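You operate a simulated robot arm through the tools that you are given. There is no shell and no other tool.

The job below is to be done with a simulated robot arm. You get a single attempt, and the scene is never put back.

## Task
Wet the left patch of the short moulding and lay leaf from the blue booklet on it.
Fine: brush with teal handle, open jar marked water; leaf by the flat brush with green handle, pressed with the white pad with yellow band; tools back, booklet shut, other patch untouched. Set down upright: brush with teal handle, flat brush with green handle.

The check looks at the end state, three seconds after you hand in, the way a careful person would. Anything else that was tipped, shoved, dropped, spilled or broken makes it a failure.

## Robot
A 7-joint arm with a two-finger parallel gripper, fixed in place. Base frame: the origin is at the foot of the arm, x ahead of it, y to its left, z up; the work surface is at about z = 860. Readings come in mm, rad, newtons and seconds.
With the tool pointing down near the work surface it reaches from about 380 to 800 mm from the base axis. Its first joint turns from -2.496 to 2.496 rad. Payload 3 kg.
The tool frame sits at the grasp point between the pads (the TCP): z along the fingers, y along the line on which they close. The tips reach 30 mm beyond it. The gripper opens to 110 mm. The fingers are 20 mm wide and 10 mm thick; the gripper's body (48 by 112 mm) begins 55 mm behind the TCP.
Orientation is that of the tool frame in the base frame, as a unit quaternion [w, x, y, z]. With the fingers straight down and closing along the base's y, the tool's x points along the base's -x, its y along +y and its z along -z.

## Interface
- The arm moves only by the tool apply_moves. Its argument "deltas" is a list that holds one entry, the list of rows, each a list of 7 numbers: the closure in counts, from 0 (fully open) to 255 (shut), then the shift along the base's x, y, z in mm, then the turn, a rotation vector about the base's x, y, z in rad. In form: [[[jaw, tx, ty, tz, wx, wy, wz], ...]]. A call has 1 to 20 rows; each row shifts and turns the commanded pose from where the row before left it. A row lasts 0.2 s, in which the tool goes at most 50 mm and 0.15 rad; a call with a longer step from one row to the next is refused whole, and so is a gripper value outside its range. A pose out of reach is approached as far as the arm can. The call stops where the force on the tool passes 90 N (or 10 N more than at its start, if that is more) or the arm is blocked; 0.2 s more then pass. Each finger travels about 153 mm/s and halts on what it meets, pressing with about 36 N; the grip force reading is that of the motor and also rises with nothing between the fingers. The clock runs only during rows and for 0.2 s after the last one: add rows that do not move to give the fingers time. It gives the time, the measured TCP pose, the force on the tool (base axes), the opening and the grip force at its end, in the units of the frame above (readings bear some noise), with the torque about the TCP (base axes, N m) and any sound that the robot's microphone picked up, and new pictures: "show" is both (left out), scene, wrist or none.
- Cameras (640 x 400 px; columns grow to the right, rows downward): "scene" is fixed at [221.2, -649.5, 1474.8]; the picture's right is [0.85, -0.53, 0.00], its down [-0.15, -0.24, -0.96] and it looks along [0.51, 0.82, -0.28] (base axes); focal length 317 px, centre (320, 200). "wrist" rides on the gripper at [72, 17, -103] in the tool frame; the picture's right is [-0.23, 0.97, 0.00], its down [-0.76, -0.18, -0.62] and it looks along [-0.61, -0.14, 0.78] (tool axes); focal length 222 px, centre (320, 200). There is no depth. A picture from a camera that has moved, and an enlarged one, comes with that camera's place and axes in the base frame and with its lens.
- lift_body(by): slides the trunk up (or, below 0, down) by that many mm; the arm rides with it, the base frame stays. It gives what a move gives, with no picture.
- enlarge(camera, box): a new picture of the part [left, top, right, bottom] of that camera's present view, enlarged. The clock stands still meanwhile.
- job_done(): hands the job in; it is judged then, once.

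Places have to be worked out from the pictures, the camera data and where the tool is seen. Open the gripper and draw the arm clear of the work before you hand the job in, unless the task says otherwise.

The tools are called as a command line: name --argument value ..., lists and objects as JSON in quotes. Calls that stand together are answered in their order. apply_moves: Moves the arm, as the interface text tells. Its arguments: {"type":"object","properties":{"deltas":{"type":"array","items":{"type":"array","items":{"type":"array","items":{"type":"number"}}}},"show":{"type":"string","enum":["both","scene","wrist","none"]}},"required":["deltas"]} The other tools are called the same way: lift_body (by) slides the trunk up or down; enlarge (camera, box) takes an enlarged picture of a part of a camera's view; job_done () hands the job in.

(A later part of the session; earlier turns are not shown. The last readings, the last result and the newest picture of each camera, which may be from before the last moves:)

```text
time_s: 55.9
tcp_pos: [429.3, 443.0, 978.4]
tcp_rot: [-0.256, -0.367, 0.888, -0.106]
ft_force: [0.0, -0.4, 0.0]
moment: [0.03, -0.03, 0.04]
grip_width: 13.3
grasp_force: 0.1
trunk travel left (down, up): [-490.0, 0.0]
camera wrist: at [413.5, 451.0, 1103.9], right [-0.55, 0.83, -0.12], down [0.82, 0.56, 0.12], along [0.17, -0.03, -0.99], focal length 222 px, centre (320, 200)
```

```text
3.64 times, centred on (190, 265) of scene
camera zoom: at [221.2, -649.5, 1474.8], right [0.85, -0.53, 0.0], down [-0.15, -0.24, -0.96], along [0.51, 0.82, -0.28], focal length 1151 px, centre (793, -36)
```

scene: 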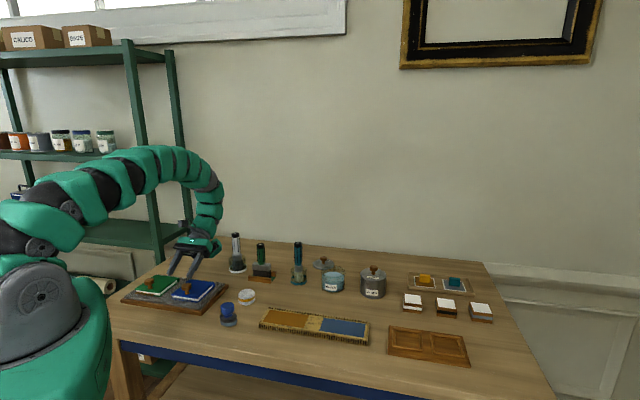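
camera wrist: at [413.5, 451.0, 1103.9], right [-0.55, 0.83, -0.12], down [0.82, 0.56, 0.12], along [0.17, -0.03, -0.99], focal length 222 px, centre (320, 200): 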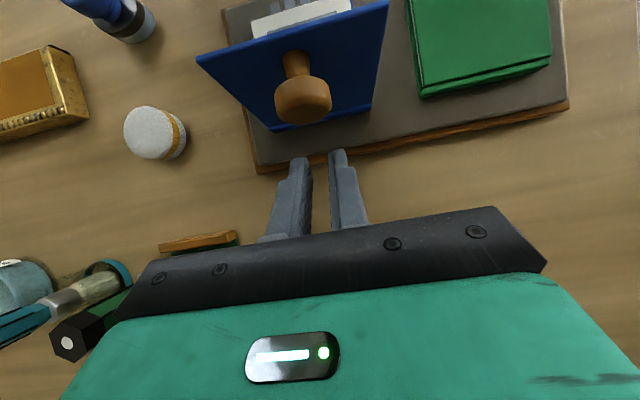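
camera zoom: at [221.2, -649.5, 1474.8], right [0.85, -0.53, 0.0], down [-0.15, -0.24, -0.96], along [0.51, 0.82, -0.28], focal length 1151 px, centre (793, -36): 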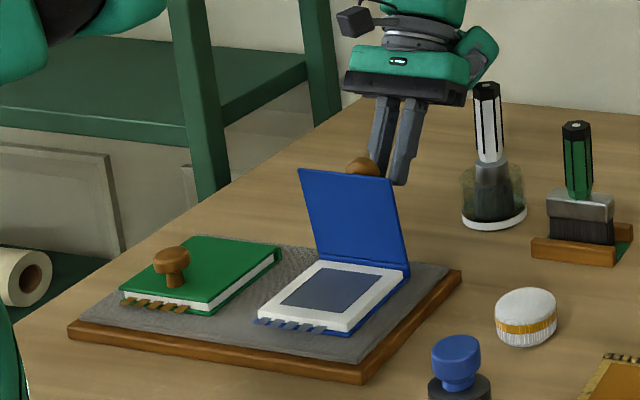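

The fingers slid off at the balance point and the cover stands at about 1.35 rad; I let 0.2 s pass without moving to see whether it holds or falls.

apply_moves --deltas '[[[225, 0, 0, 0, 0, 0, 0]]]' --show "scene"

enlarge --camera "scene" --box '[120, 210, 260, 320]'

```text
time_s: 56.2
tcp_pos: [430.6, 442.9, 979.3]
tcp_rot: [-0.258, -0.367, 0.888, -0.106]
ft_force: [-0.7, -0.3, 0.5]
moment: [0.03, -0.03, 0.03]
grip_width: 12.8
grasp_force: 0.1
trunk travel left (down, up): [-490.0, 0.0]
```

scene: 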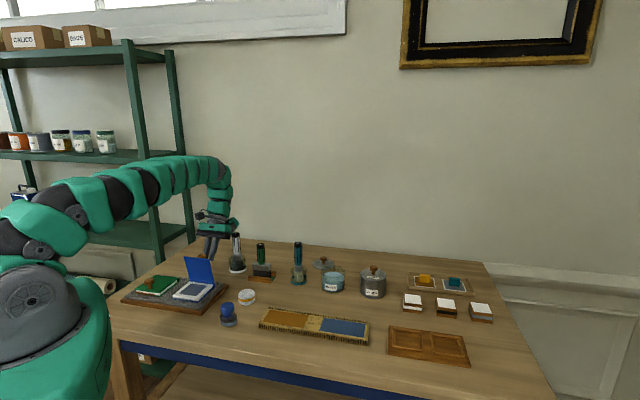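

```text
3.64 times, centred on (190, 265) of scene
camera zoom: at [221.2, -649.5, 1474.8], right [0.85, -0.53, 0.0], down [-0.15, -0.24, -0.96], along [0.51, 0.82, -0.28], focal length 1151 px, centre (793, -36)
```

zoom: 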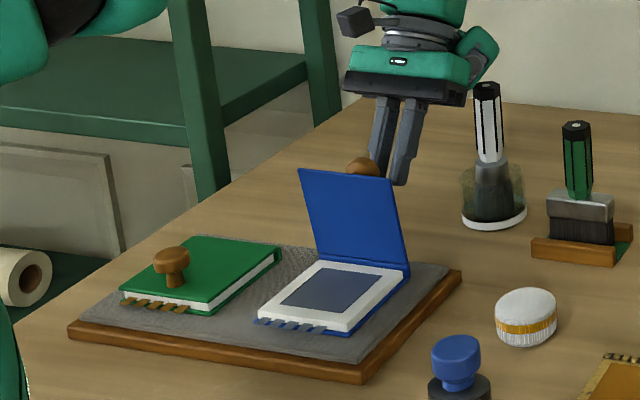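

The hinge friction holds the cover at about 77°. I go over the top to the inner side with a vertical closed gripper, to push it past vertical from inside.

apply_moves --deltas '[[[255, 0, 0, 18, 0.0919, -0.0919, 0], [255, 0, 0, 18, 0.0919, -0.0919, 0], [255, 0, 0, 18, 0.0919, -0.0919, 0], [255, 0, 0, 18, 0.0919, -0.0919, 0], [255, -20, -19.5, 0, 0, 0, 0], [255, -20, -19.5, 0, 0, 0, 0], [255, -20, -19.5, 0, 0, 0, 0], [255, -20, -19.5, 0, 0, 0, 0], [255, 0, 0, 0, 0, 0, 0]]]' --show "both"

enlarge --camera "scene" --box '[120, 210, 260, 320]'

```text
time_s: 58.2
tcp_pos: [349.7, 364.3, 1052.4]
tcp_rot: [-0.019, -0.381, 0.924, -0.008]
ft_force: [-0.2, 0.5, 0.7]
moment: [-0.03, -0.02, 0.0]
grip_width: 0.0
grasp_force: 36.7
trunk travel left (down, up): [-490.0, 0.0]
camera wrist: at [288.7, 328.0, 1158.6], right [-0.53, 0.85, -0.01], down [0.68, 0.43, 0.59], along [0.51, 0.3, -0.81], focal length 222 px, centre (320, 200)
```

scene: 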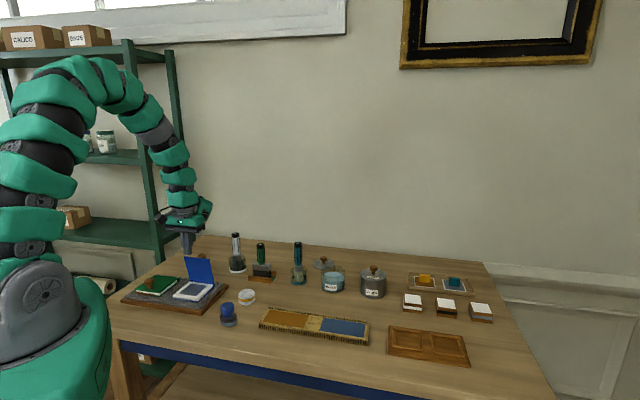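
wrist: 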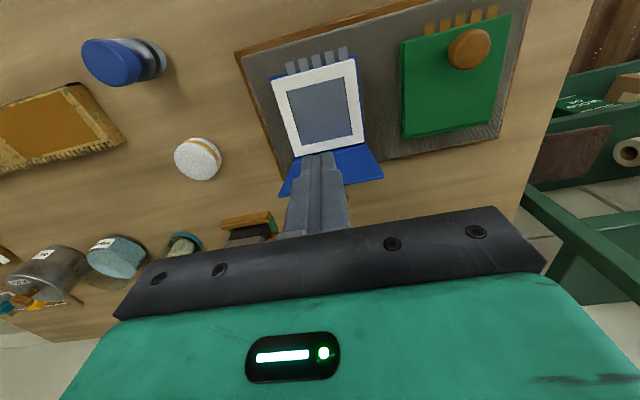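

```text
3.64 times, centred on (190, 265) of scene
camera zoom: at [221.2, -649.5, 1474.8], right [0.85, -0.53, 0.0], down [-0.15, -0.24, -0.96], along [0.51, 0.82, -0.28], focal length 1151 px, centre (793, -36)
```

zoom: 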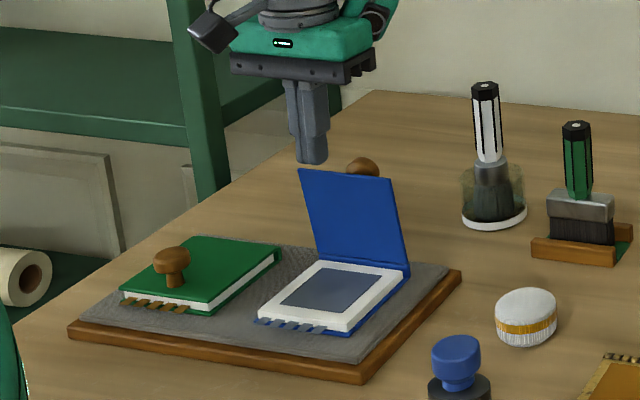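

Now I lower the closed fingertips on the inner side and push the cover slowly beyond vertical.

apply_moves --deltas '[[[255, 0, 0, -20, 0.029, -0.029, 0], [255, 0, 0, -20, 0, 0, 0], [255, 0, 0, -20, 0, 0, 0], [255, 7, 7, 0, 0, 0, 0], [255, 7, 7, 0, 0, 0, 0], [255, 7, 7, 0, 0, 0, 0], [255, 6, 6, 0, 0, 0, 0], [255, 6, 6, 0, 0, 0, 0], [255, 0, 0, 0, 0, 0, 0]]]' --show "both"

enlarge --camera "scene" --box '[120, 210, 260, 320]'

```text
time_s: 60.2
tcp_pos: [383.1, 397.1, 990.1]
tcp_rot: [-0.002, -0.383, 0.924, 0.0]
ft_force: [-0.5, 0.4, 0.0]
moment: [-0.02, -0.03, -0.01]
grip_width: 0.0
grasp_force: 36.3
trunk travel left (down, up): [-490.0, 0.0]
camera wrist: at [319.0, 358.6, 1093.8], right [-0.53, 0.85, 0.0], down [0.67, 0.41, 0.62], along [0.53, 0.33, -0.78], focal length 222 px, centre (320, 200)
```

scene: 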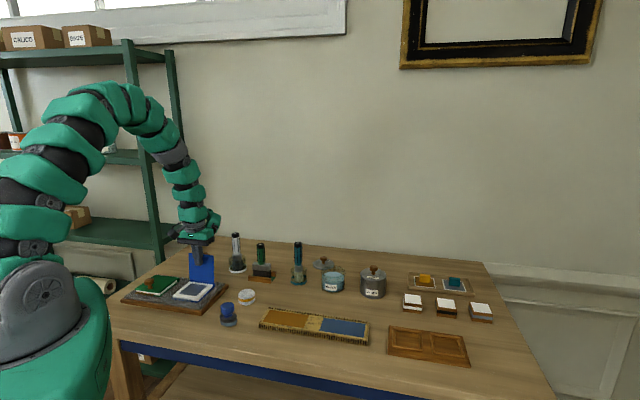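
wrist: 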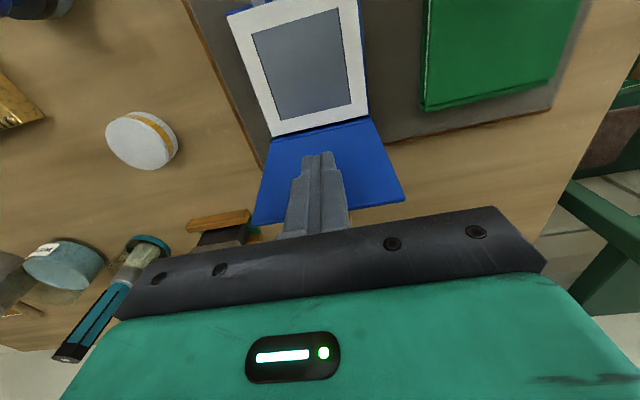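

```text
3.64 times, centred on (190, 265) of scene
camera zoom: at [221.2, -649.5, 1474.8], right [0.85, -0.53, 0.0], down [-0.15, -0.24, -0.96], along [0.51, 0.82, -0.28], focal length 1151 px, centre (793, -36)
```

zoom: 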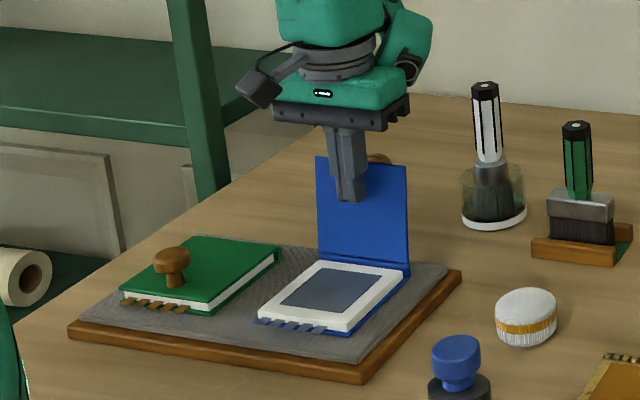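

The cover is now vertical with negligible resistance. I push on slowly to open it further.

apply_moves --deltas '[[[255, 4, 4, 0, 0, 0, 0], [255, 4, 4, 0, 0, 0, 0], [255, 4, 4, 0, 0, 0, 0], [255, 4, 4, 0, 0, 0, 0], [255, 0, 0, 0, 0, 0, 0]]]' --show "scene"

enlarge --camera "scene" --box '[120, 210, 260, 320]'

```text
time_s: 61.5
tcp_pos: [394.7, 411.5, 992.1]
tcp_rot: [-0.003, -0.383, 0.924, -0.001]
ft_force: [-24.6, -31.0, 7.6]
moment: [-0.73, 0.83, -0.1]
grip_width: 0.0
grasp_force: 36.0
trunk travel left (down, up): [-490.0, 0.0]
```

scene: 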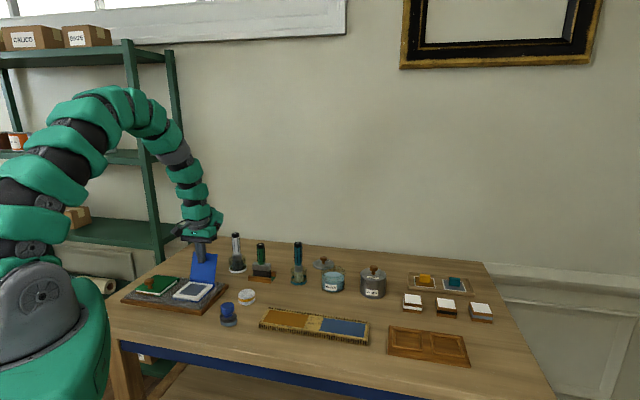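

```text
3.64 times, centred on (190, 265) of scene
camera zoom: at [221.2, -649.5, 1474.8], right [0.85, -0.53, 0.0], down [-0.15, -0.24, -0.96], along [0.51, 0.82, -0.28], focal length 1151 px, centre (793, -36)
```

zoom: 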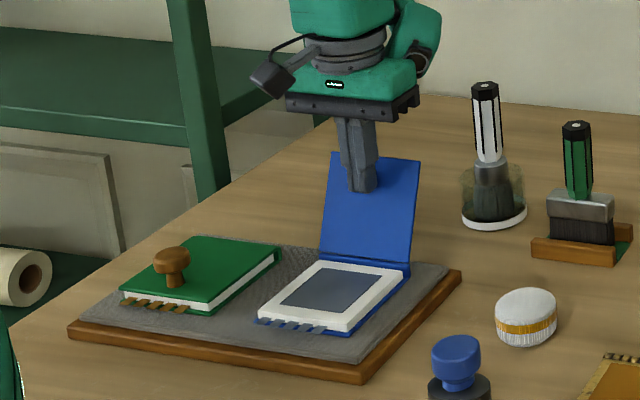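

Resistance rises to about 40 N: the cover has reached its opening stop (about 100°). I back off and rise to check that it stays open.

apply_moves --deltas '[[[255, -8, -8, 0, 0, 0, 0], [255, -14, -14, 0, 0, 0, 0], [255, -20, -20, 20, 0, 0, 0], [255, -20, -20, 30, 0, 0, 0], [255, -20, -20, 40, 0, 0, 0], [255, 0, 0, 40, 0, 0, 0], [255, 0, 0, 0, 0, 0, 0]]]' --show "both"

enlarge --camera "wrist" --box '[220, 0, 420, 240]'

enlarge --camera "scene" --box '[120, 230, 240, 330]'

```text
time_s: 63.0
tcp_pos: [314.1, 332.2, 1121.4]
tcp_rot: [-0.001, -0.382, 0.924, -0.001]
ft_force: [-0.9, 0.0, 0.1]
moment: [-0.01, 0.02, -0.04]
grip_width: 0.0
grasp_force: 35.9
trunk travel left (down, up): [-490.0, 0.0]
camera wrist: at [251.1, 294.2, 1224.8], right [-0.53, 0.85, 0.0], down [0.67, 0.41, 0.62], along [0.53, 0.33, -0.78], focal length 222 px, centre (320, 200)
```

scene: 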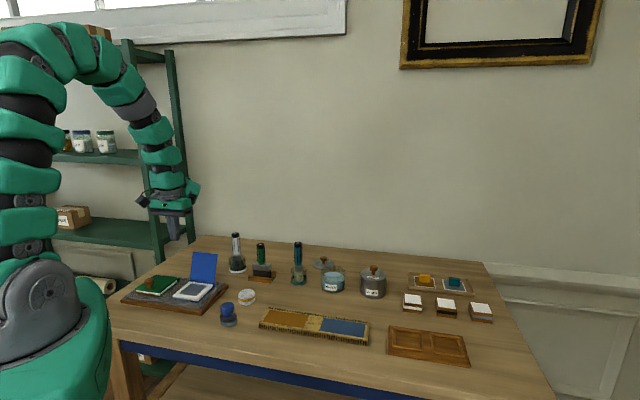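
wrist: 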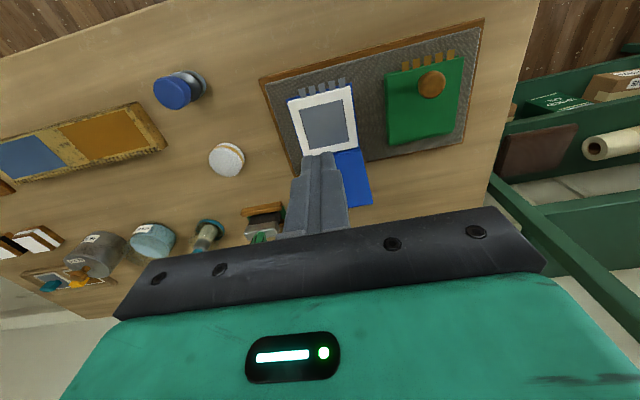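

```text
1.67 times, centred on (320, 120) of wrist
camera zoom: at [251.1, 294.2, 1224.8], right [-0.53, 0.85, 0.0], down [0.67, 0.41, 0.62], along [0.53, 0.33, -0.78], focal length 370 px, centre (320, 333)
```

zoom: 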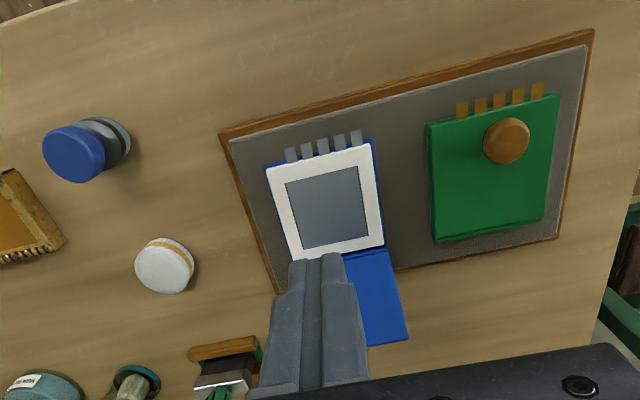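

```text
4.00 times, centred on (180, 280) of scene
camera zoom: at [221.2, -649.5, 1474.8], right [0.85, -0.53, 0.0], down [-0.15, -0.24, -0.96], along [0.51, 0.82, -0.28], focal length 1267 px, centre (880, -120)
```

zoom: 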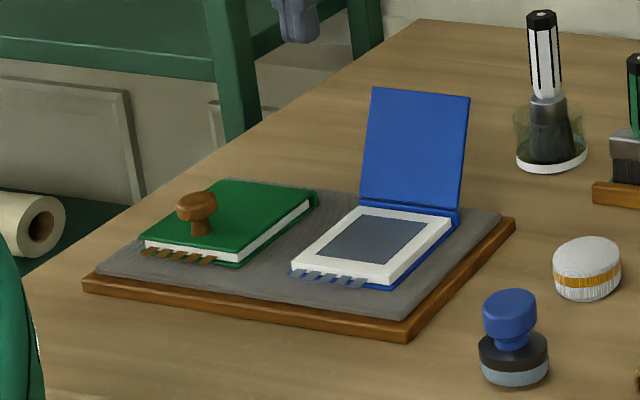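

The booklet stands open with the leaf (about 62 mm square, centre ≈(352.5, 367)) exposed. Next, the teal brush: I move toward it at safe height and look at its handle from above.

apply_moves --deltas '[[[200, 41, -10, 0, 0, 0, -0.0982], [150, 41, -10, 0, 0, 0, -0.0982], [116, 41, -10, 0, 0, 0, -0.0982], [116, 41, -10, 0, 0, 0, -0.0982], [116, 41, -8, 0, 0, 0, -0.0982], [116, 41, -8, 0, 0, 0, -0.0982], [116, 41, -8, 0, 0, 0, -0.0982], [116, 41, -6, 0, 0, 0, -0.0982], [116, 0, 0, 0, 0, 0, 0]]]' --show "both"

enlarge --camera "wrist" --box '[250, 60, 430, 220]'

```text
time_s: 65.0
tcp_pos: [643.9, 264.0, 1121.2]
tcp_rot: [-0.001, 0.002, 1.0, 0.0]
ft_force: [0.1, 0.8, -0.6]
moment: [0.02, 0.04, 0.01]
grip_width: 60.3
grasp_force: 0.0
trunk travel left (down, up): [-490.0, 0.0]
camera wrist: at [570.9, 281.4, 1224.5], right [0.23, 0.97, 0.0], down [0.76, -0.18, 0.62], along [0.6, -0.14, -0.78], focal length 222 px, centre (320, 200)
```

scene: 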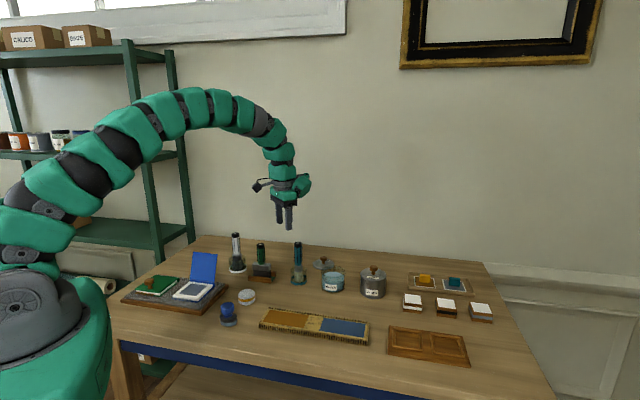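
wrist: 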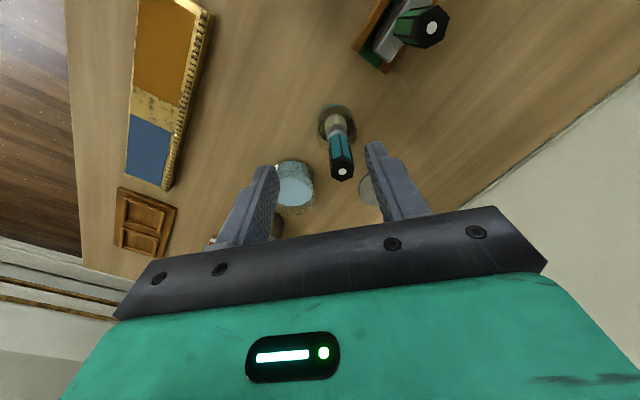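

```text
2.50 times, centred on (340, 140) of wrist
camera zoom: at [570.9, 281.4, 1224.5], right [0.23, 0.97, 0.0], down [0.76, -0.18, 0.62], along [0.6, -0.14, -0.78], focal length 555 px, centre (270, 350)
```

zoom: 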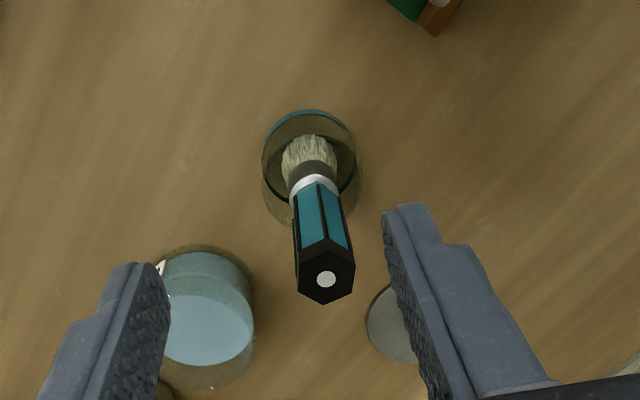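

The hex handle's flats suit a yaw of about −0.22 rad. I move over the brush at safe height with that yaw and check the alignment.

apply_moves --deltas '[[[116, 20, 4, -15, 0, 0, -0.11], [116, 20, 4, -15, 0, 0, -0.11], [116, 20.6, 3.8, -16, 0, 0, 0], [116, 0, 0, 0, 0, 0, 0]]]' --show "both"

enlarge --camera "wrist" --box '[230, 60, 430, 240]'

enlarge --camera "scene" --box '[240, 180, 380, 300]'

```text
time_s: 66.0
tcp_pos: [703.8, 274.4, 1075.7]
tcp_rot: [-0.001, 0.112, 0.994, 0.0]
ft_force: [0.9, -0.7, -1.2]
moment: [0.01, 0.02, -0.03]
grip_width: 60.1
grasp_force: 0.0
trunk travel left (down, up): [-490.0, 0.0]
camera wrist: at [637.2, 306.3, 1179.0], right [0.44, 0.9, 0.0], down [0.71, -0.34, 0.62], along [0.56, -0.27, -0.78], focal length 222 px, centre (320, 200)
```

scene: 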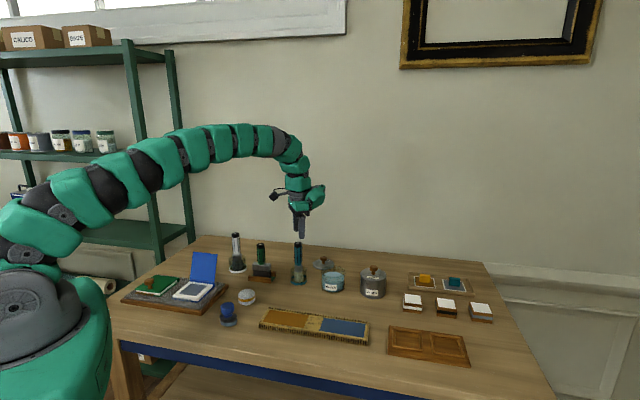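
wrist: 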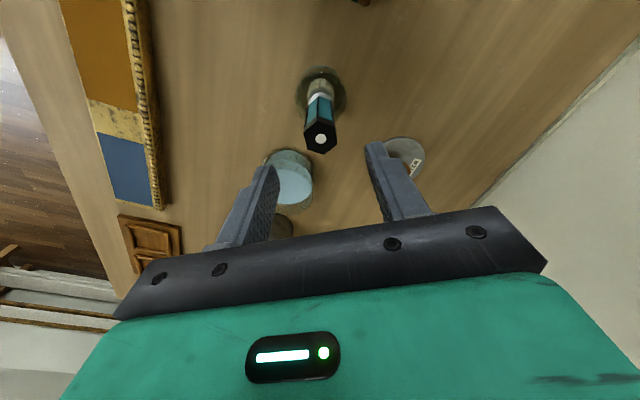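

```text
2.22 times, centred on (330, 150) of wrist
camera zoom: at [637.2, 306.3, 1179.0], right [0.44, 0.9, 0.0], down [0.71, -0.34, 0.62], along [0.56, -0.27, -0.78], focal length 494 px, centre (298, 311)
```

zoom: 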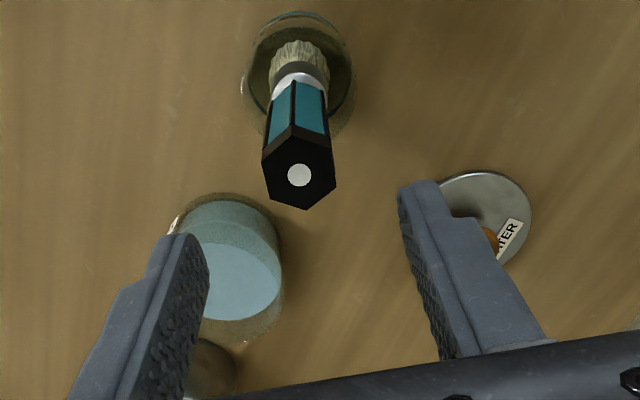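

```text
3.33 times, centred on (310, 240) of scene
camera zoom: at [221.2, -649.5, 1474.8], right [0.85, -0.53, 0.0], down [-0.15, -0.24, -0.96], along [0.51, 0.82, -0.28], focal length 1056 px, centre (353, 67)
```

zoom: 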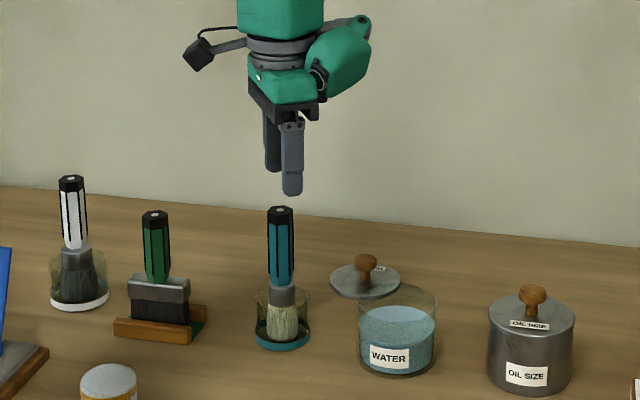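

The brush is aligned within about 1 mm. I descend around its handle.

apply_moves --deltas '[[[116, 0, 0.9, -20, 0, 0, 0], [116, 0, 0, -20, 0, 0, 0], [116, 0, 0, -20, 0, 0, 0], [116, 0, 0, -15, 0, 0, 0], [116, 0, 0, -15, 0, 0, 0], [116, 0, 0, 0, 0, 0, 0]]]' --show "both"

enlarge --camera "scene" --box '[240, 180, 380, 300]'

enlarge --camera "wrist" --box '[230, 60, 430, 240]'

```text
time_s: 67.5
tcp_pos: [703.8, 275.3, 985.4]
tcp_rot: [-0.001, 0.111, 0.994, 0.0]
ft_force: [0.0, 0.0, -0.2]
moment: [-0.03, 0.0, 0.0]
grip_width: 59.9
grasp_force: 0.1
trunk travel left (down, up): [-490.0, 0.0]
camera wrist: at [637.3, 307.9, 1089.4], right [0.44, 0.9, 0.0], down [0.71, -0.34, 0.62], along [0.56, -0.27, -0.78], focal length 222 px, centre (320, 200)
```

scene: 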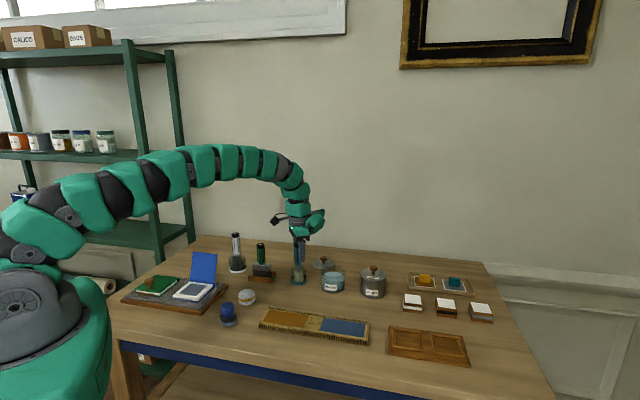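
wrist: 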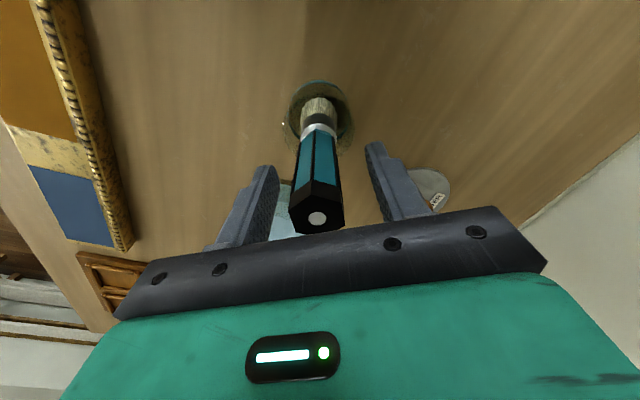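

```text
3.33 times, centred on (310, 240) of scene
camera zoom: at [221.2, -649.5, 1474.8], right [0.85, -0.53, 0.0], down [-0.15, -0.24, -0.96], along [0.51, 0.82, -0.28], focal length 1056 px, centre (353, 67)
```

zoom: 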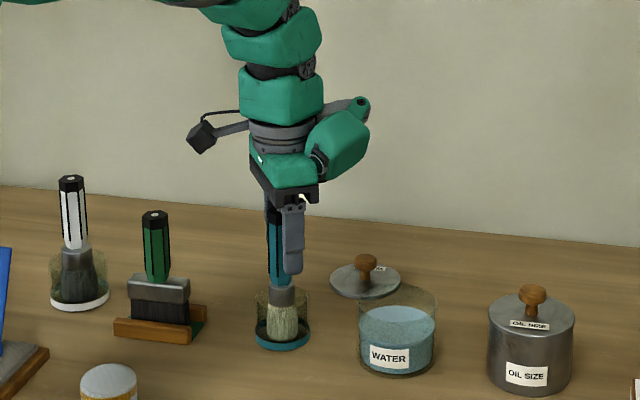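

```text
2.22 times, centred on (330, 150) of wrist
camera zoom: at [637.3, 307.9, 1089.4], right [0.44, 0.9, 0.0], down [0.71, -0.34, 0.62], along [0.56, -0.27, -0.78], focal length 494 px, centre (298, 311)
```

zoom: 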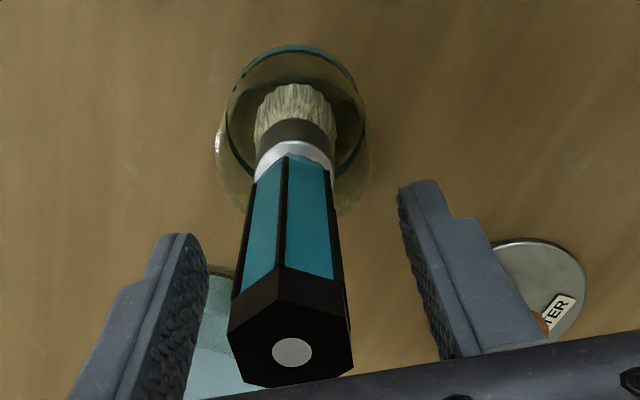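

Handle centred between the fingers. I close the gripper on it.

apply_moves --deltas '[[[150, 0, 0, 0, 0, 0, 0], [180, 0, 0, 0, 0, 0, 0], [215, 0, 0, 0, 0, 0, 0], [215, 0, 0, 0, 0, 0, 0]]]' --show "wrist"

enlarge --camera "wrist" --box '[230, 60, 430, 240]'

```text
time_s: 68.5
tcp_pos: [704.2, 274.6, 986.5]
tcp_rot: [-0.001, 0.11, 0.994, -0.001]
ft_force: [-0.2, 0.9, -0.5]
moment: [-0.03, 0.03, 0.02]
grip_width: 23.8
grasp_force: 36.0
trunk travel left (down, up): [-490.0, 0.0]
camera wrist: at [637.2, 307.9, 1089.6], right [0.44, 0.9, 0.0], down [0.71, -0.34, 0.62], along [0.56, -0.27, -0.78], focal length 222 px, centre (320, 200)
```

wrist: 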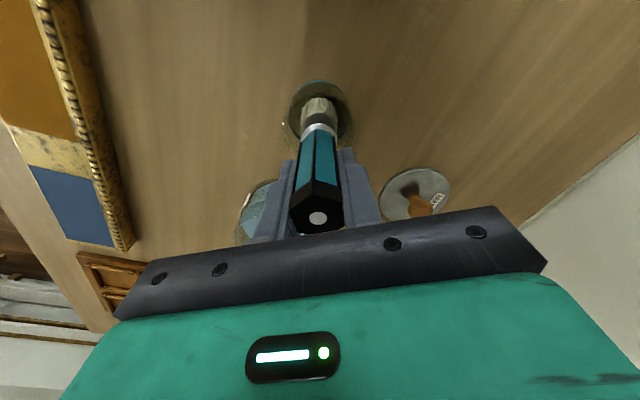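

```text
2.22 times, centred on (330, 150) of wrist
camera zoom: at [637.2, 307.9, 1089.6], right [0.44, 0.9, 0.0], down [0.71, -0.34, 0.62], along [0.56, -0.27, -0.78], focal length 494 px, centre (298, 311)
```

zoom: 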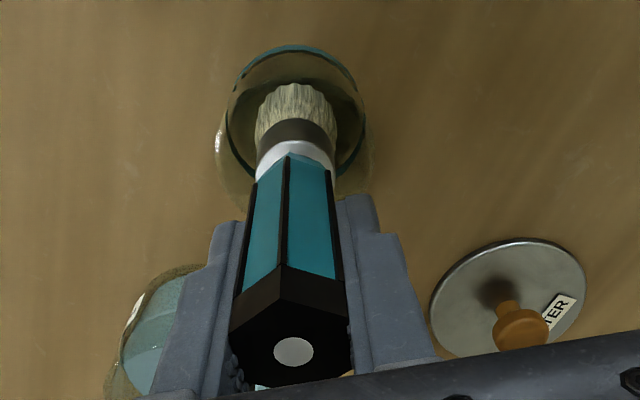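

The brush is held by its flats (23.8 mm) in place. I lift it straight out of its cup and move it over the water jar, checking reach.

apply_moves --deltas '[[[215, 0, 0, 15, 0, 0, 0], [215, 0, 0, 20, 0, 0, 0], [215, 0, 0, 20, 0, 0, 0], [215, 0, 0, 20, 0, 0, 0], [215, 0, 0, 25, 0, 0, 0], [215, 19, -25, 0, 0, 0, 0], [215, 19, -25, 0, 0, 0, 0], [215, 19, -25, 0, 0, 0, 0], [215, 17, -24, 0, 0, 0, 0], [215, 0, 0, 0, 0, 0, 0]]]' --show "both"

enlarge --camera "scene" --box '[260, 180, 400, 300]'

enlarge --camera "wrist" --box '[230, 60, 430, 240]'

```text
time_s: 70.7
tcp_pos: [779.1, 174.8, 1081.6]
tcp_rot: [-0.001, 0.11, 0.994, 0.0]
ft_force: [1.0, 0.4, -1.5]
moment: [0.0, 0.02, 0.02]
grip_width: 23.8
grasp_force: 35.9
trunk travel left (down, up): [-490.0, 0.0]
camera wrist: at [712.2, 207.5, 1185.1], right [0.44, 0.9, 0.0], down [0.7, -0.34, 0.62], along [0.56, -0.27, -0.78], focal length 222 px, centre (320, 200)
```

scene: 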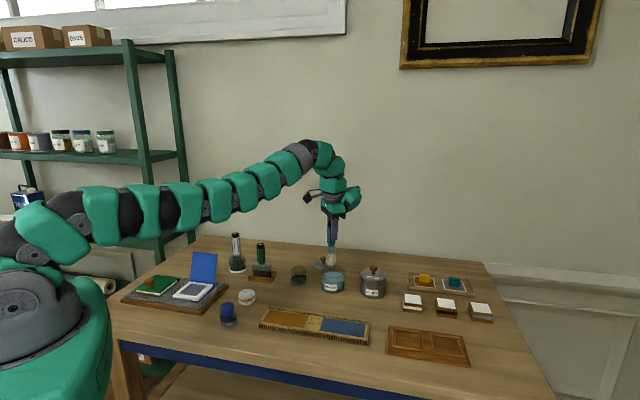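
wrist: 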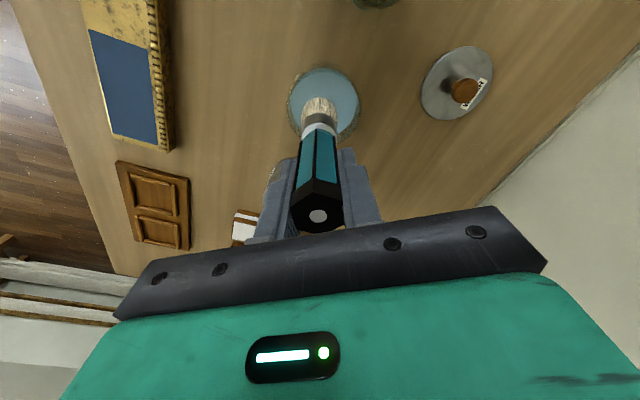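

```text
3.33 times, centred on (330, 240) of scene
camera zoom: at [221.2, -649.5, 1474.8], right [0.85, -0.53, 0.0], down [-0.15, -0.24, -0.96], along [0.51, 0.82, -0.28], focal length 1056 px, centre (287, 67)
```

zoom: 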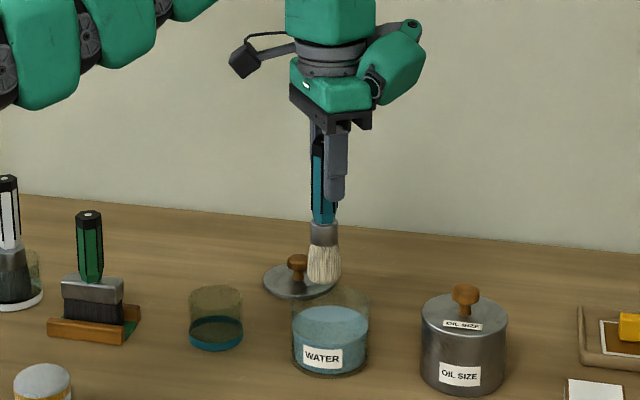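

```text
2.22 times, centred on (330, 150) of wrist
camera zoom: at [712.2, 207.5, 1185.1], right [0.44, 0.9, 0.0], down [0.7, -0.34, 0.62], along [0.56, -0.27, -0.78], focal length 494 px, centre (298, 311)
```

zoom: 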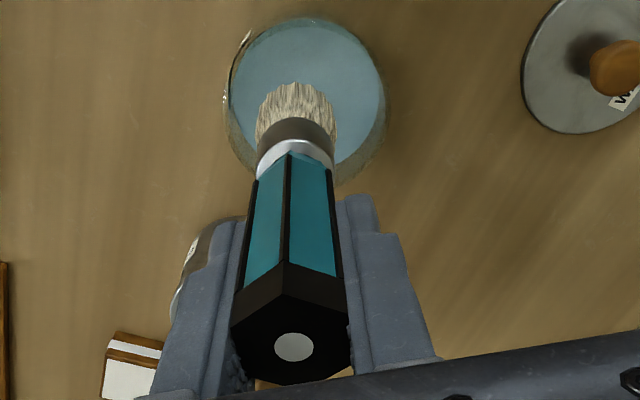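

The brush hangs right over the jar (jar centre ≈(783, 178)). I shift 3 mm to the centre and dip the bristles into the water.

apply_moves --deltas '[[[215, 3, 3, -20, 0, 0, 0], [215, 0, 0, -20, 0, 0, 0], [215, 0, 0, -16, 0, 0, 0], [215, 0, 0, -13, 0, 0, 0], [215, 0, 0, -10, 0, 0, 0], [215, 0, 0, 0, 0, 0, 0], [215, 0, 0, 0, 0, 0, 0]]]' --show "both"

enlarge --camera "scene" --box '[260, 180, 400, 300]'

enlarge --camera "wrist" --box '[230, 60, 430, 240]'

```text
time_s: 72.2
tcp_pos: [779.4, 177.6, 1005.7]
tcp_rot: [0.0, 0.112, 0.994, 0.0]
ft_force: [0.2, -5.7, 25.3]
moment: [-0.69, 0.09, 0.07]
grip_width: 23.7
grasp_force: 35.7
out of reach, approached as far as the arm can: row 1
trunk travel left (down, up): [-490.0, 0.0]
camera wrist: at [711.5, 209.7, 1109.0], right [0.44, 0.9, 0.0], down [0.7, -0.34, 0.62], along [0.56, -0.27, -0.78], focal length 222 px, centre (320, 200)
```

scene: 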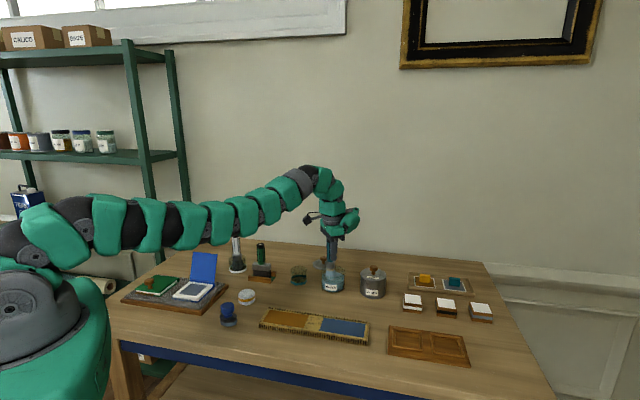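
wrist: 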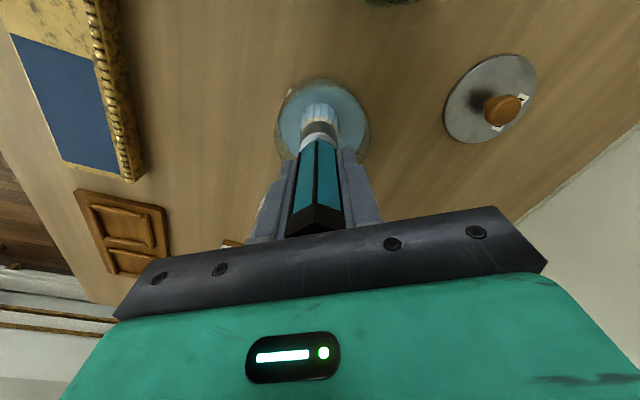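

```text
3.33 times, centred on (330, 240) of scene
camera zoom: at [221.2, -649.5, 1474.8], right [0.85, -0.53, 0.0], down [-0.15, -0.24, -0.96], along [0.51, 0.82, -0.28], focal length 1056 px, centre (287, 67)
```

zoom: 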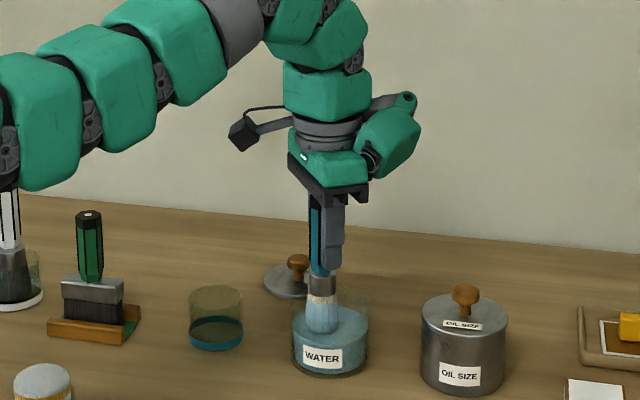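

```text
2.22 times, centred on (330, 150) of wrist
camera zoom: at [711.5, 209.7, 1109.0], right [0.44, 0.9, 0.0], down [0.7, -0.34, 0.62], along [0.56, -0.27, -0.78], focal length 494 px, centre (298, 311)
```

zoom: 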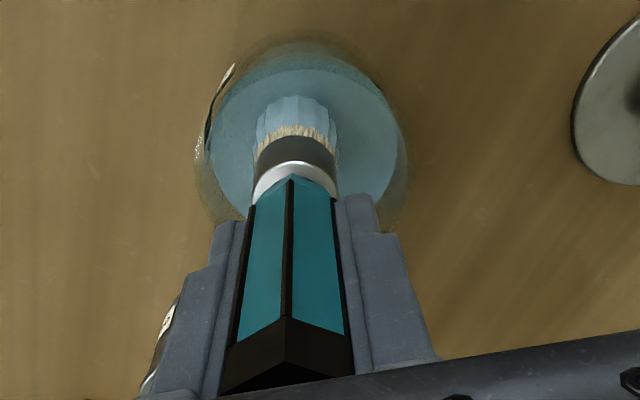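

The bristles have turned wet; 25 N of contact shows the brush touched and slid about 19 mm up in the grip (it is still firmly held). I lift it straight out of the jar and pause for drips.

apply_moves --deltas '[[[215, 0, 0, 3, 0, 0, 0], [215, 0, 0, 5, 0, 0, 0], [215, 0, 0, 12, 0, 0, 0], [215, 0, 0, 0, 0, 0, 0], [215, 0, 0, 0, 0, 0, 0], [215, 0, 0, 20, 0, 0, 0], [215, 0, 0, 25, 0, 0, 0], [215, 0, 0, 25, 0, 0, 0], [215, 0, 0, 0, 0, 0, 0], [215, 0, 0, 0, 0, 0, 0]]]' --show "both"

enlarge --camera "scene" --box '[260, 180, 400, 300]'

enlarge --camera "wrist" --box '[230, 60, 430, 240]'

```text
time_s: 74.5
tcp_pos: [774.2, 178.1, 1094.7]
tcp_rot: [-0.001, 0.111, 0.994, 0.0]
ft_force: [-0.4, 0.3, -0.8]
moment: [-0.01, 0.02, 0.02]
grip_width: 23.7
grasp_force: 36.4
out of reach, approached as far as the arm can: row 8
trunk travel left (down, up): [-490.0, 0.0]
camera wrist: at [707.9, 211.3, 1198.0], right [0.44, 0.9, 0.0], down [0.7, -0.34, 0.62], along [0.56, -0.27, -0.78], focal length 222 px, centre (320, 200)
```

scene: 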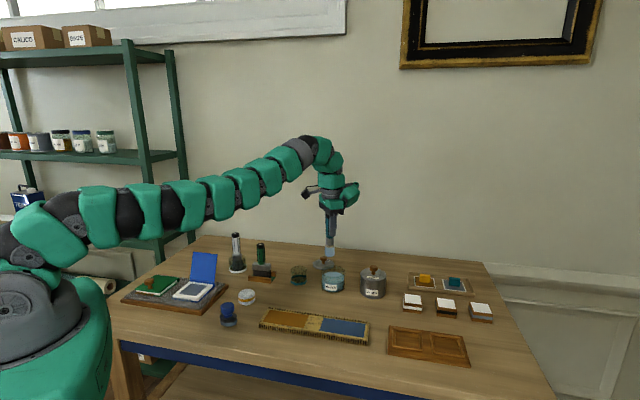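
wrist: 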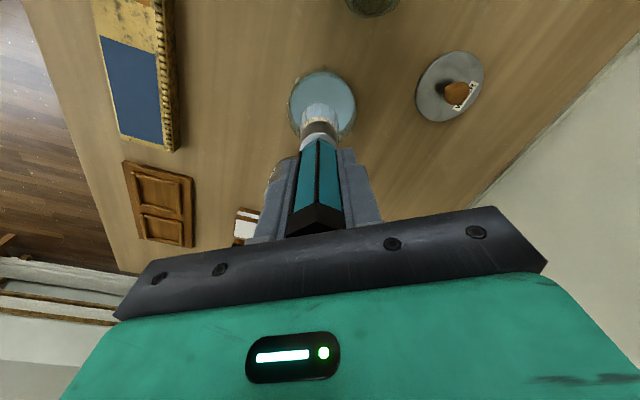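

```text
3.33 times, centred on (330, 240) of scene
camera zoom: at [221.2, -649.5, 1474.8], right [0.85, -0.53, 0.0], down [-0.15, -0.24, -0.96], along [0.51, 0.82, -0.28], focal length 1056 px, centre (287, 67)
```

zoom: 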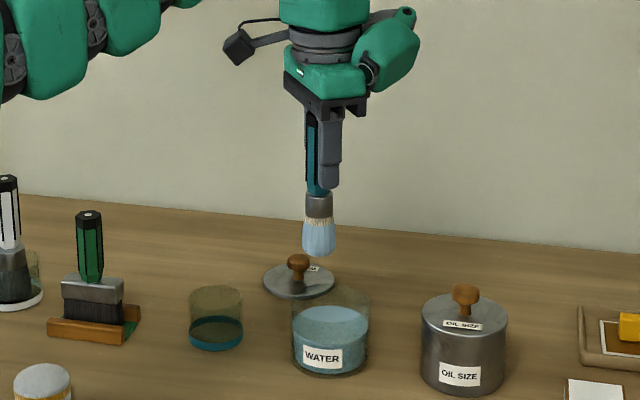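

```text
2.22 times, centred on (330, 150) of wrist
camera zoom: at [707.9, 211.3, 1198.0], right [0.44, 0.9, 0.0], down [0.7, -0.34, 0.62], along [0.56, -0.27, -0.78], focal length 494 px, centre (298, 311)
```

zoom: 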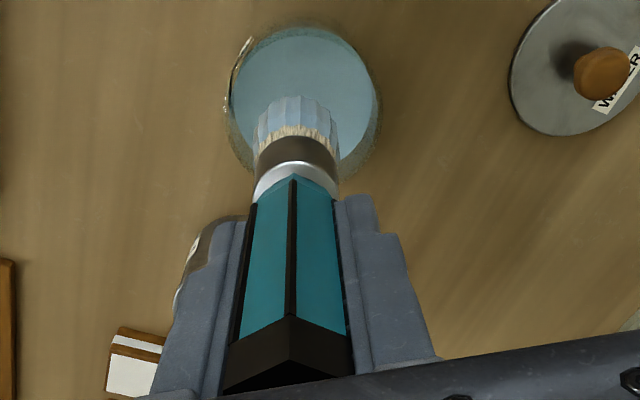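

The brush is wet, water jar intact. I carry it over the table to above the left patch of the moulding.

apply_moves --deltas '[[[215, -36.4, -16.9, 0, 0, 0, 0], [215, -36.4, -16.9, 0, 0, 0, 0], [215, -36.4, -16.9, 0, 0, 0, 0], [215, -36.4, -16.9, -10, 0, 0, 0], [215, -36.4, -16.9, -15, 0, 0, 0], [215, -36.0, -16.5, -20, 0, 0, 0], [215, 0, 0, 0, 0, 0, 0]]]' --show "both"

enlarge --camera "wrist" --box '[200, 40, 440, 240]'

enlarge --camera "scene" --box '[240, 220, 400, 350]'

```text
time_s: 76.0
tcp_pos: [551.9, 77.4, 1051.2]
tcp_rot: [-0.001, 0.111, 0.994, 0.0]
ft_force: [0.4, -0.4, -1.2]
moment: [0.01, -0.03, -0.02]
grip_width: 24.2
grasp_force: 36.4
trunk travel left (down, up): [-490.0, 0.0]
camera wrist: at [485.8, 109.7, 1155.2], right [0.44, 0.9, 0.0], down [0.7, -0.34, 0.62], along [0.56, -0.27, -0.78], focal length 222 px, centre (320, 200)
```

scene: 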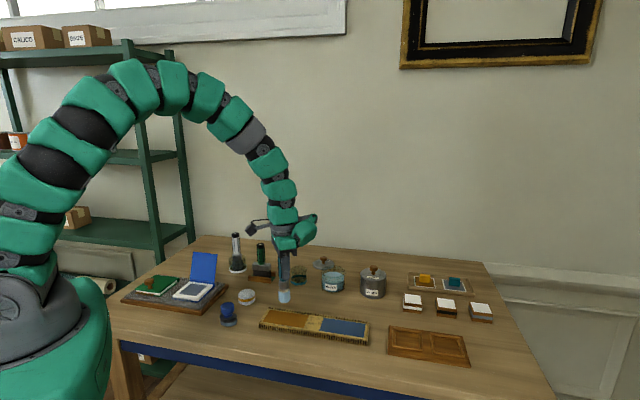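
wrist: 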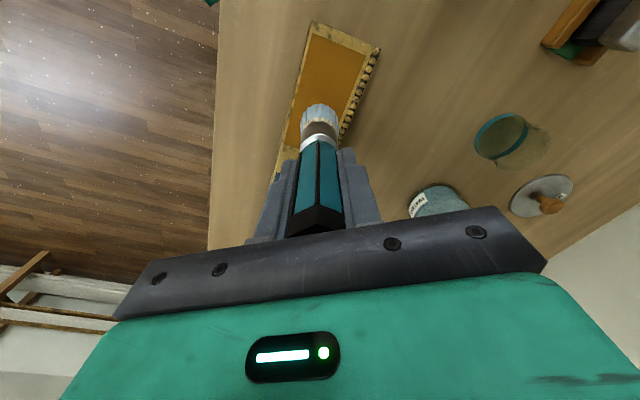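

```text
2.00 times, centred on (320, 140) of wrist
camera zoom: at [485.8, 109.7, 1155.2], right [0.44, 0.9, 0.0], down [0.7, -0.34, 0.62], along [0.56, -0.27, -0.78], focal length 444 px, centre (320, 320)
```

zoom: 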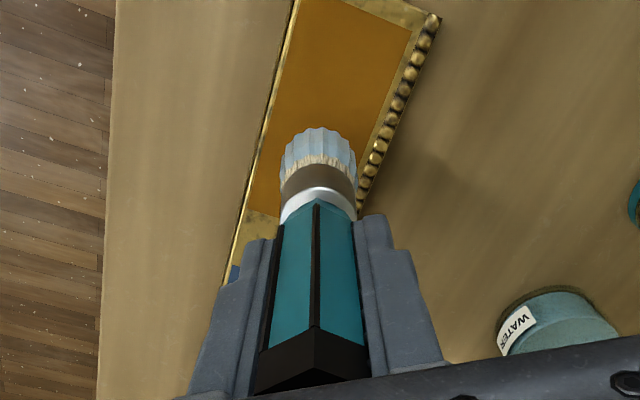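

```text
3.08 times, centred on (320, 285) of scene
camera zoom: at [221.2, -649.5, 1474.8], right [0.85, -0.53, 0.0], down [-0.15, -0.24, -0.96], along [0.51, 0.82, -0.28], focal length 974 px, centre (320, -62)
```

zoom: 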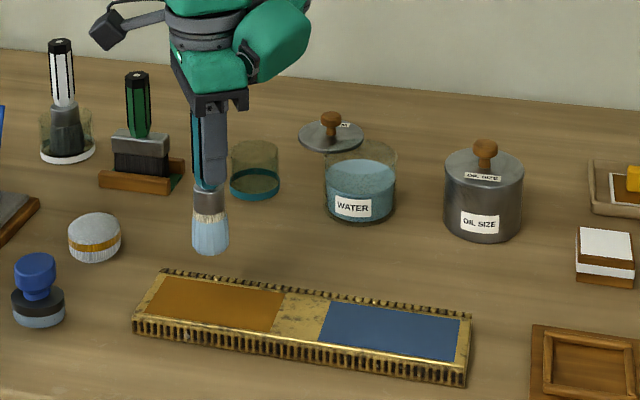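

The patch surface is at z≈881 and the brush hangs above its middle. I move over the left end of the patch and come down close to the surface.

apply_moves --deltas '[[[215, -29.3, 30.8, 0, 0, 0, 0], [215, 0, 0, -20, 0, 0, 0], [215, 0, 0, -15, 0, 0, 0], [215, 0, 0, -10, 0, 0, 0], [215, 0, 0, -6, 0, 0, 0], [215, 0, 0, 0, 0, 0, 0]]]' --show "both"

enlarge --camera "scene" --box '[240, 240, 380, 350]'

enlarge --camera "wrist" --box '[200, 40, 440, 240]'

```text
time_s: 77.5
tcp_pos: [524.9, 109.4, 996.8]
tcp_rot: [-0.001, 0.112, 0.994, -0.001]
ft_force: [-0.7, -0.6, 0.0]
moment: [-0.05, 0.01, 0.04]
grip_width: 23.8
grasp_force: 36.4
trunk travel left (down, up): [-490.0, 0.0]
camera wrist: at [458.0, 142.5, 1102.0], right [0.44, 0.9, 0.0], down [0.7, -0.34, 0.62], along [0.56, -0.27, -0.78], focal length 222 px, centre (320, 200)
```

scene: 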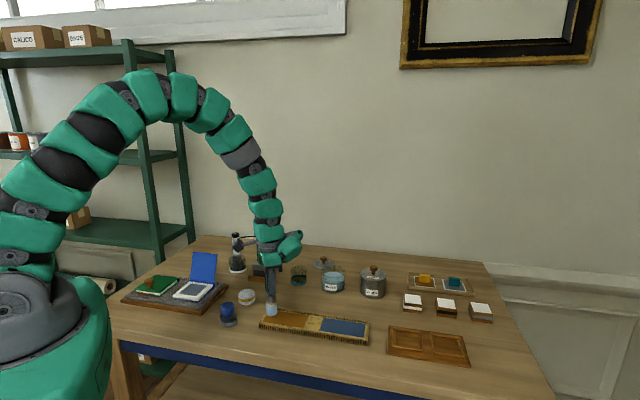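
wrist: 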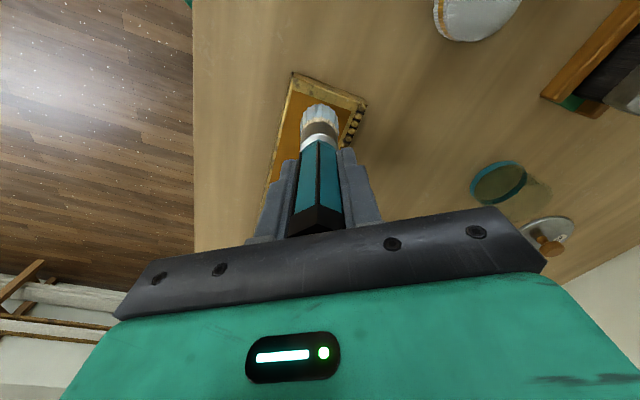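

```text
3.64 times, centred on (310, 295) of scene
camera zoom: at [221.2, -649.5, 1474.8], right [0.85, -0.53, 0.0], down [-0.15, -0.24, -0.96], along [0.51, 0.82, -0.28], focal length 1151 px, centre (356, -146)
```

zoom: 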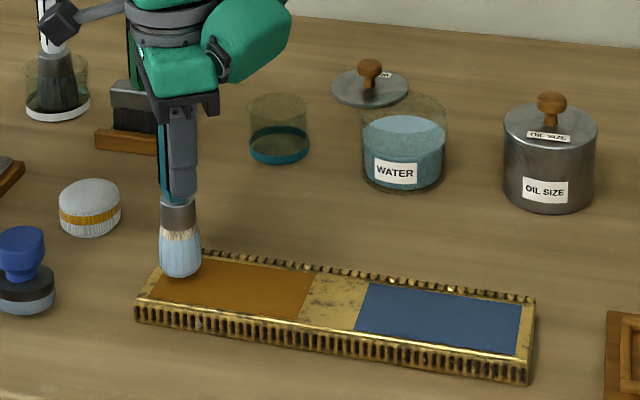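

```text
2.00 times, centred on (320, 140) of wrist
camera zoom: at [458.0, 142.5, 1102.0], right [0.44, 0.9, 0.0], down [0.7, -0.34, 0.62], along [0.56, -0.27, -0.78], focal length 444 px, centre (320, 320)
```

zoom: 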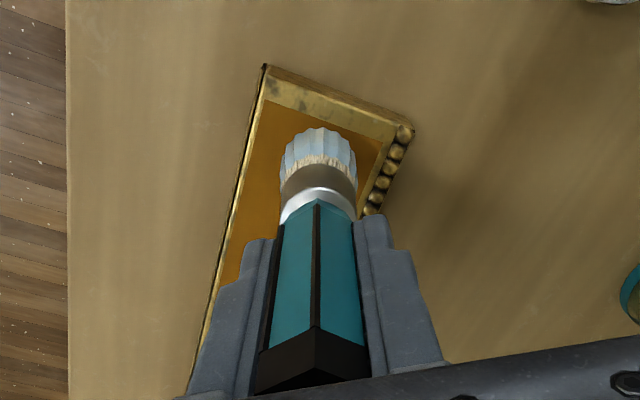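

The bristles are just above the left end of the patch with no contact yet. I step down a few millimetres, watching the force.

apply_moves --deltas '[[[215, 0, 0, -3, 0, 0, 0], [215, 0, 0, -3, 0, 0, 0], [215, 0, 0, -2, 0, 0, 0], [215, 0, 0, 0, 0, 0, 0]]]' --show "none"

```text
time_s: 78.5
tcp_pos: [525.2, 108.1, 990.8]
tcp_rot: [-0.001, 0.111, 0.994, 0.0]
ft_force: [0.5, -0.4, -0.7]
moment: [-0.02, 0.0, -0.03]
grip_width: 23.9
grasp_force: 35.5
trunk travel left (down, up): [-490.0, 0.0]
```

apply_moves --deltas '[[[215, 0, 0, -2, 0, 0, 0], [215, 0, 0, -1, 0, 0, 0], [215, 0, 0, 0, 0, 0, 0]]]' --show "scene"

enlarge --camera "scene" --box '[240, 260, 340, 340]'

```text
time_s: 79.2
tcp_pos: [525.7, 107.9, 989.0]
tcp_rot: [0.0, 0.111, 0.994, 0.0]
ft_force: [-1.6, 0.3, 17.2]
moment: [-0.08, 0.13, 0.0]
grip_width: 23.8
grasp_force: 36.0
trunk travel left (down, up): [-490.0, 0.0]
```

scene: 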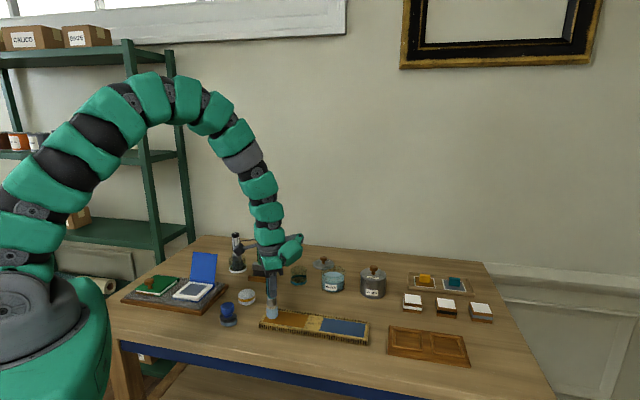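

```text
5.00 times, centred on (290, 300) of scene
camera zoom: at [221.2, -649.5, 1474.8], right [0.85, -0.53, 0.0], down [-0.15, -0.24, -0.96], along [0.51, 0.82, -0.28], focal length 1583 px, centre (470, -300)
```

zoom: 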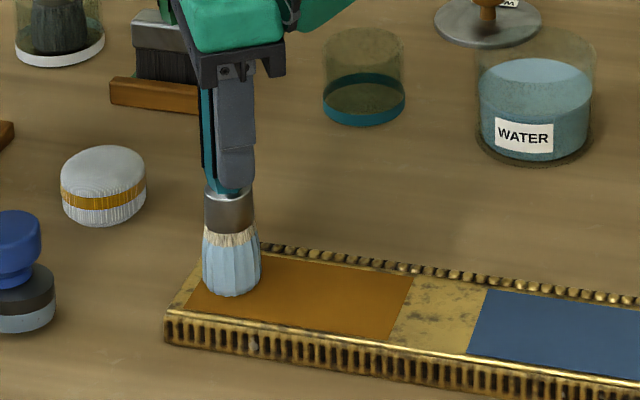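

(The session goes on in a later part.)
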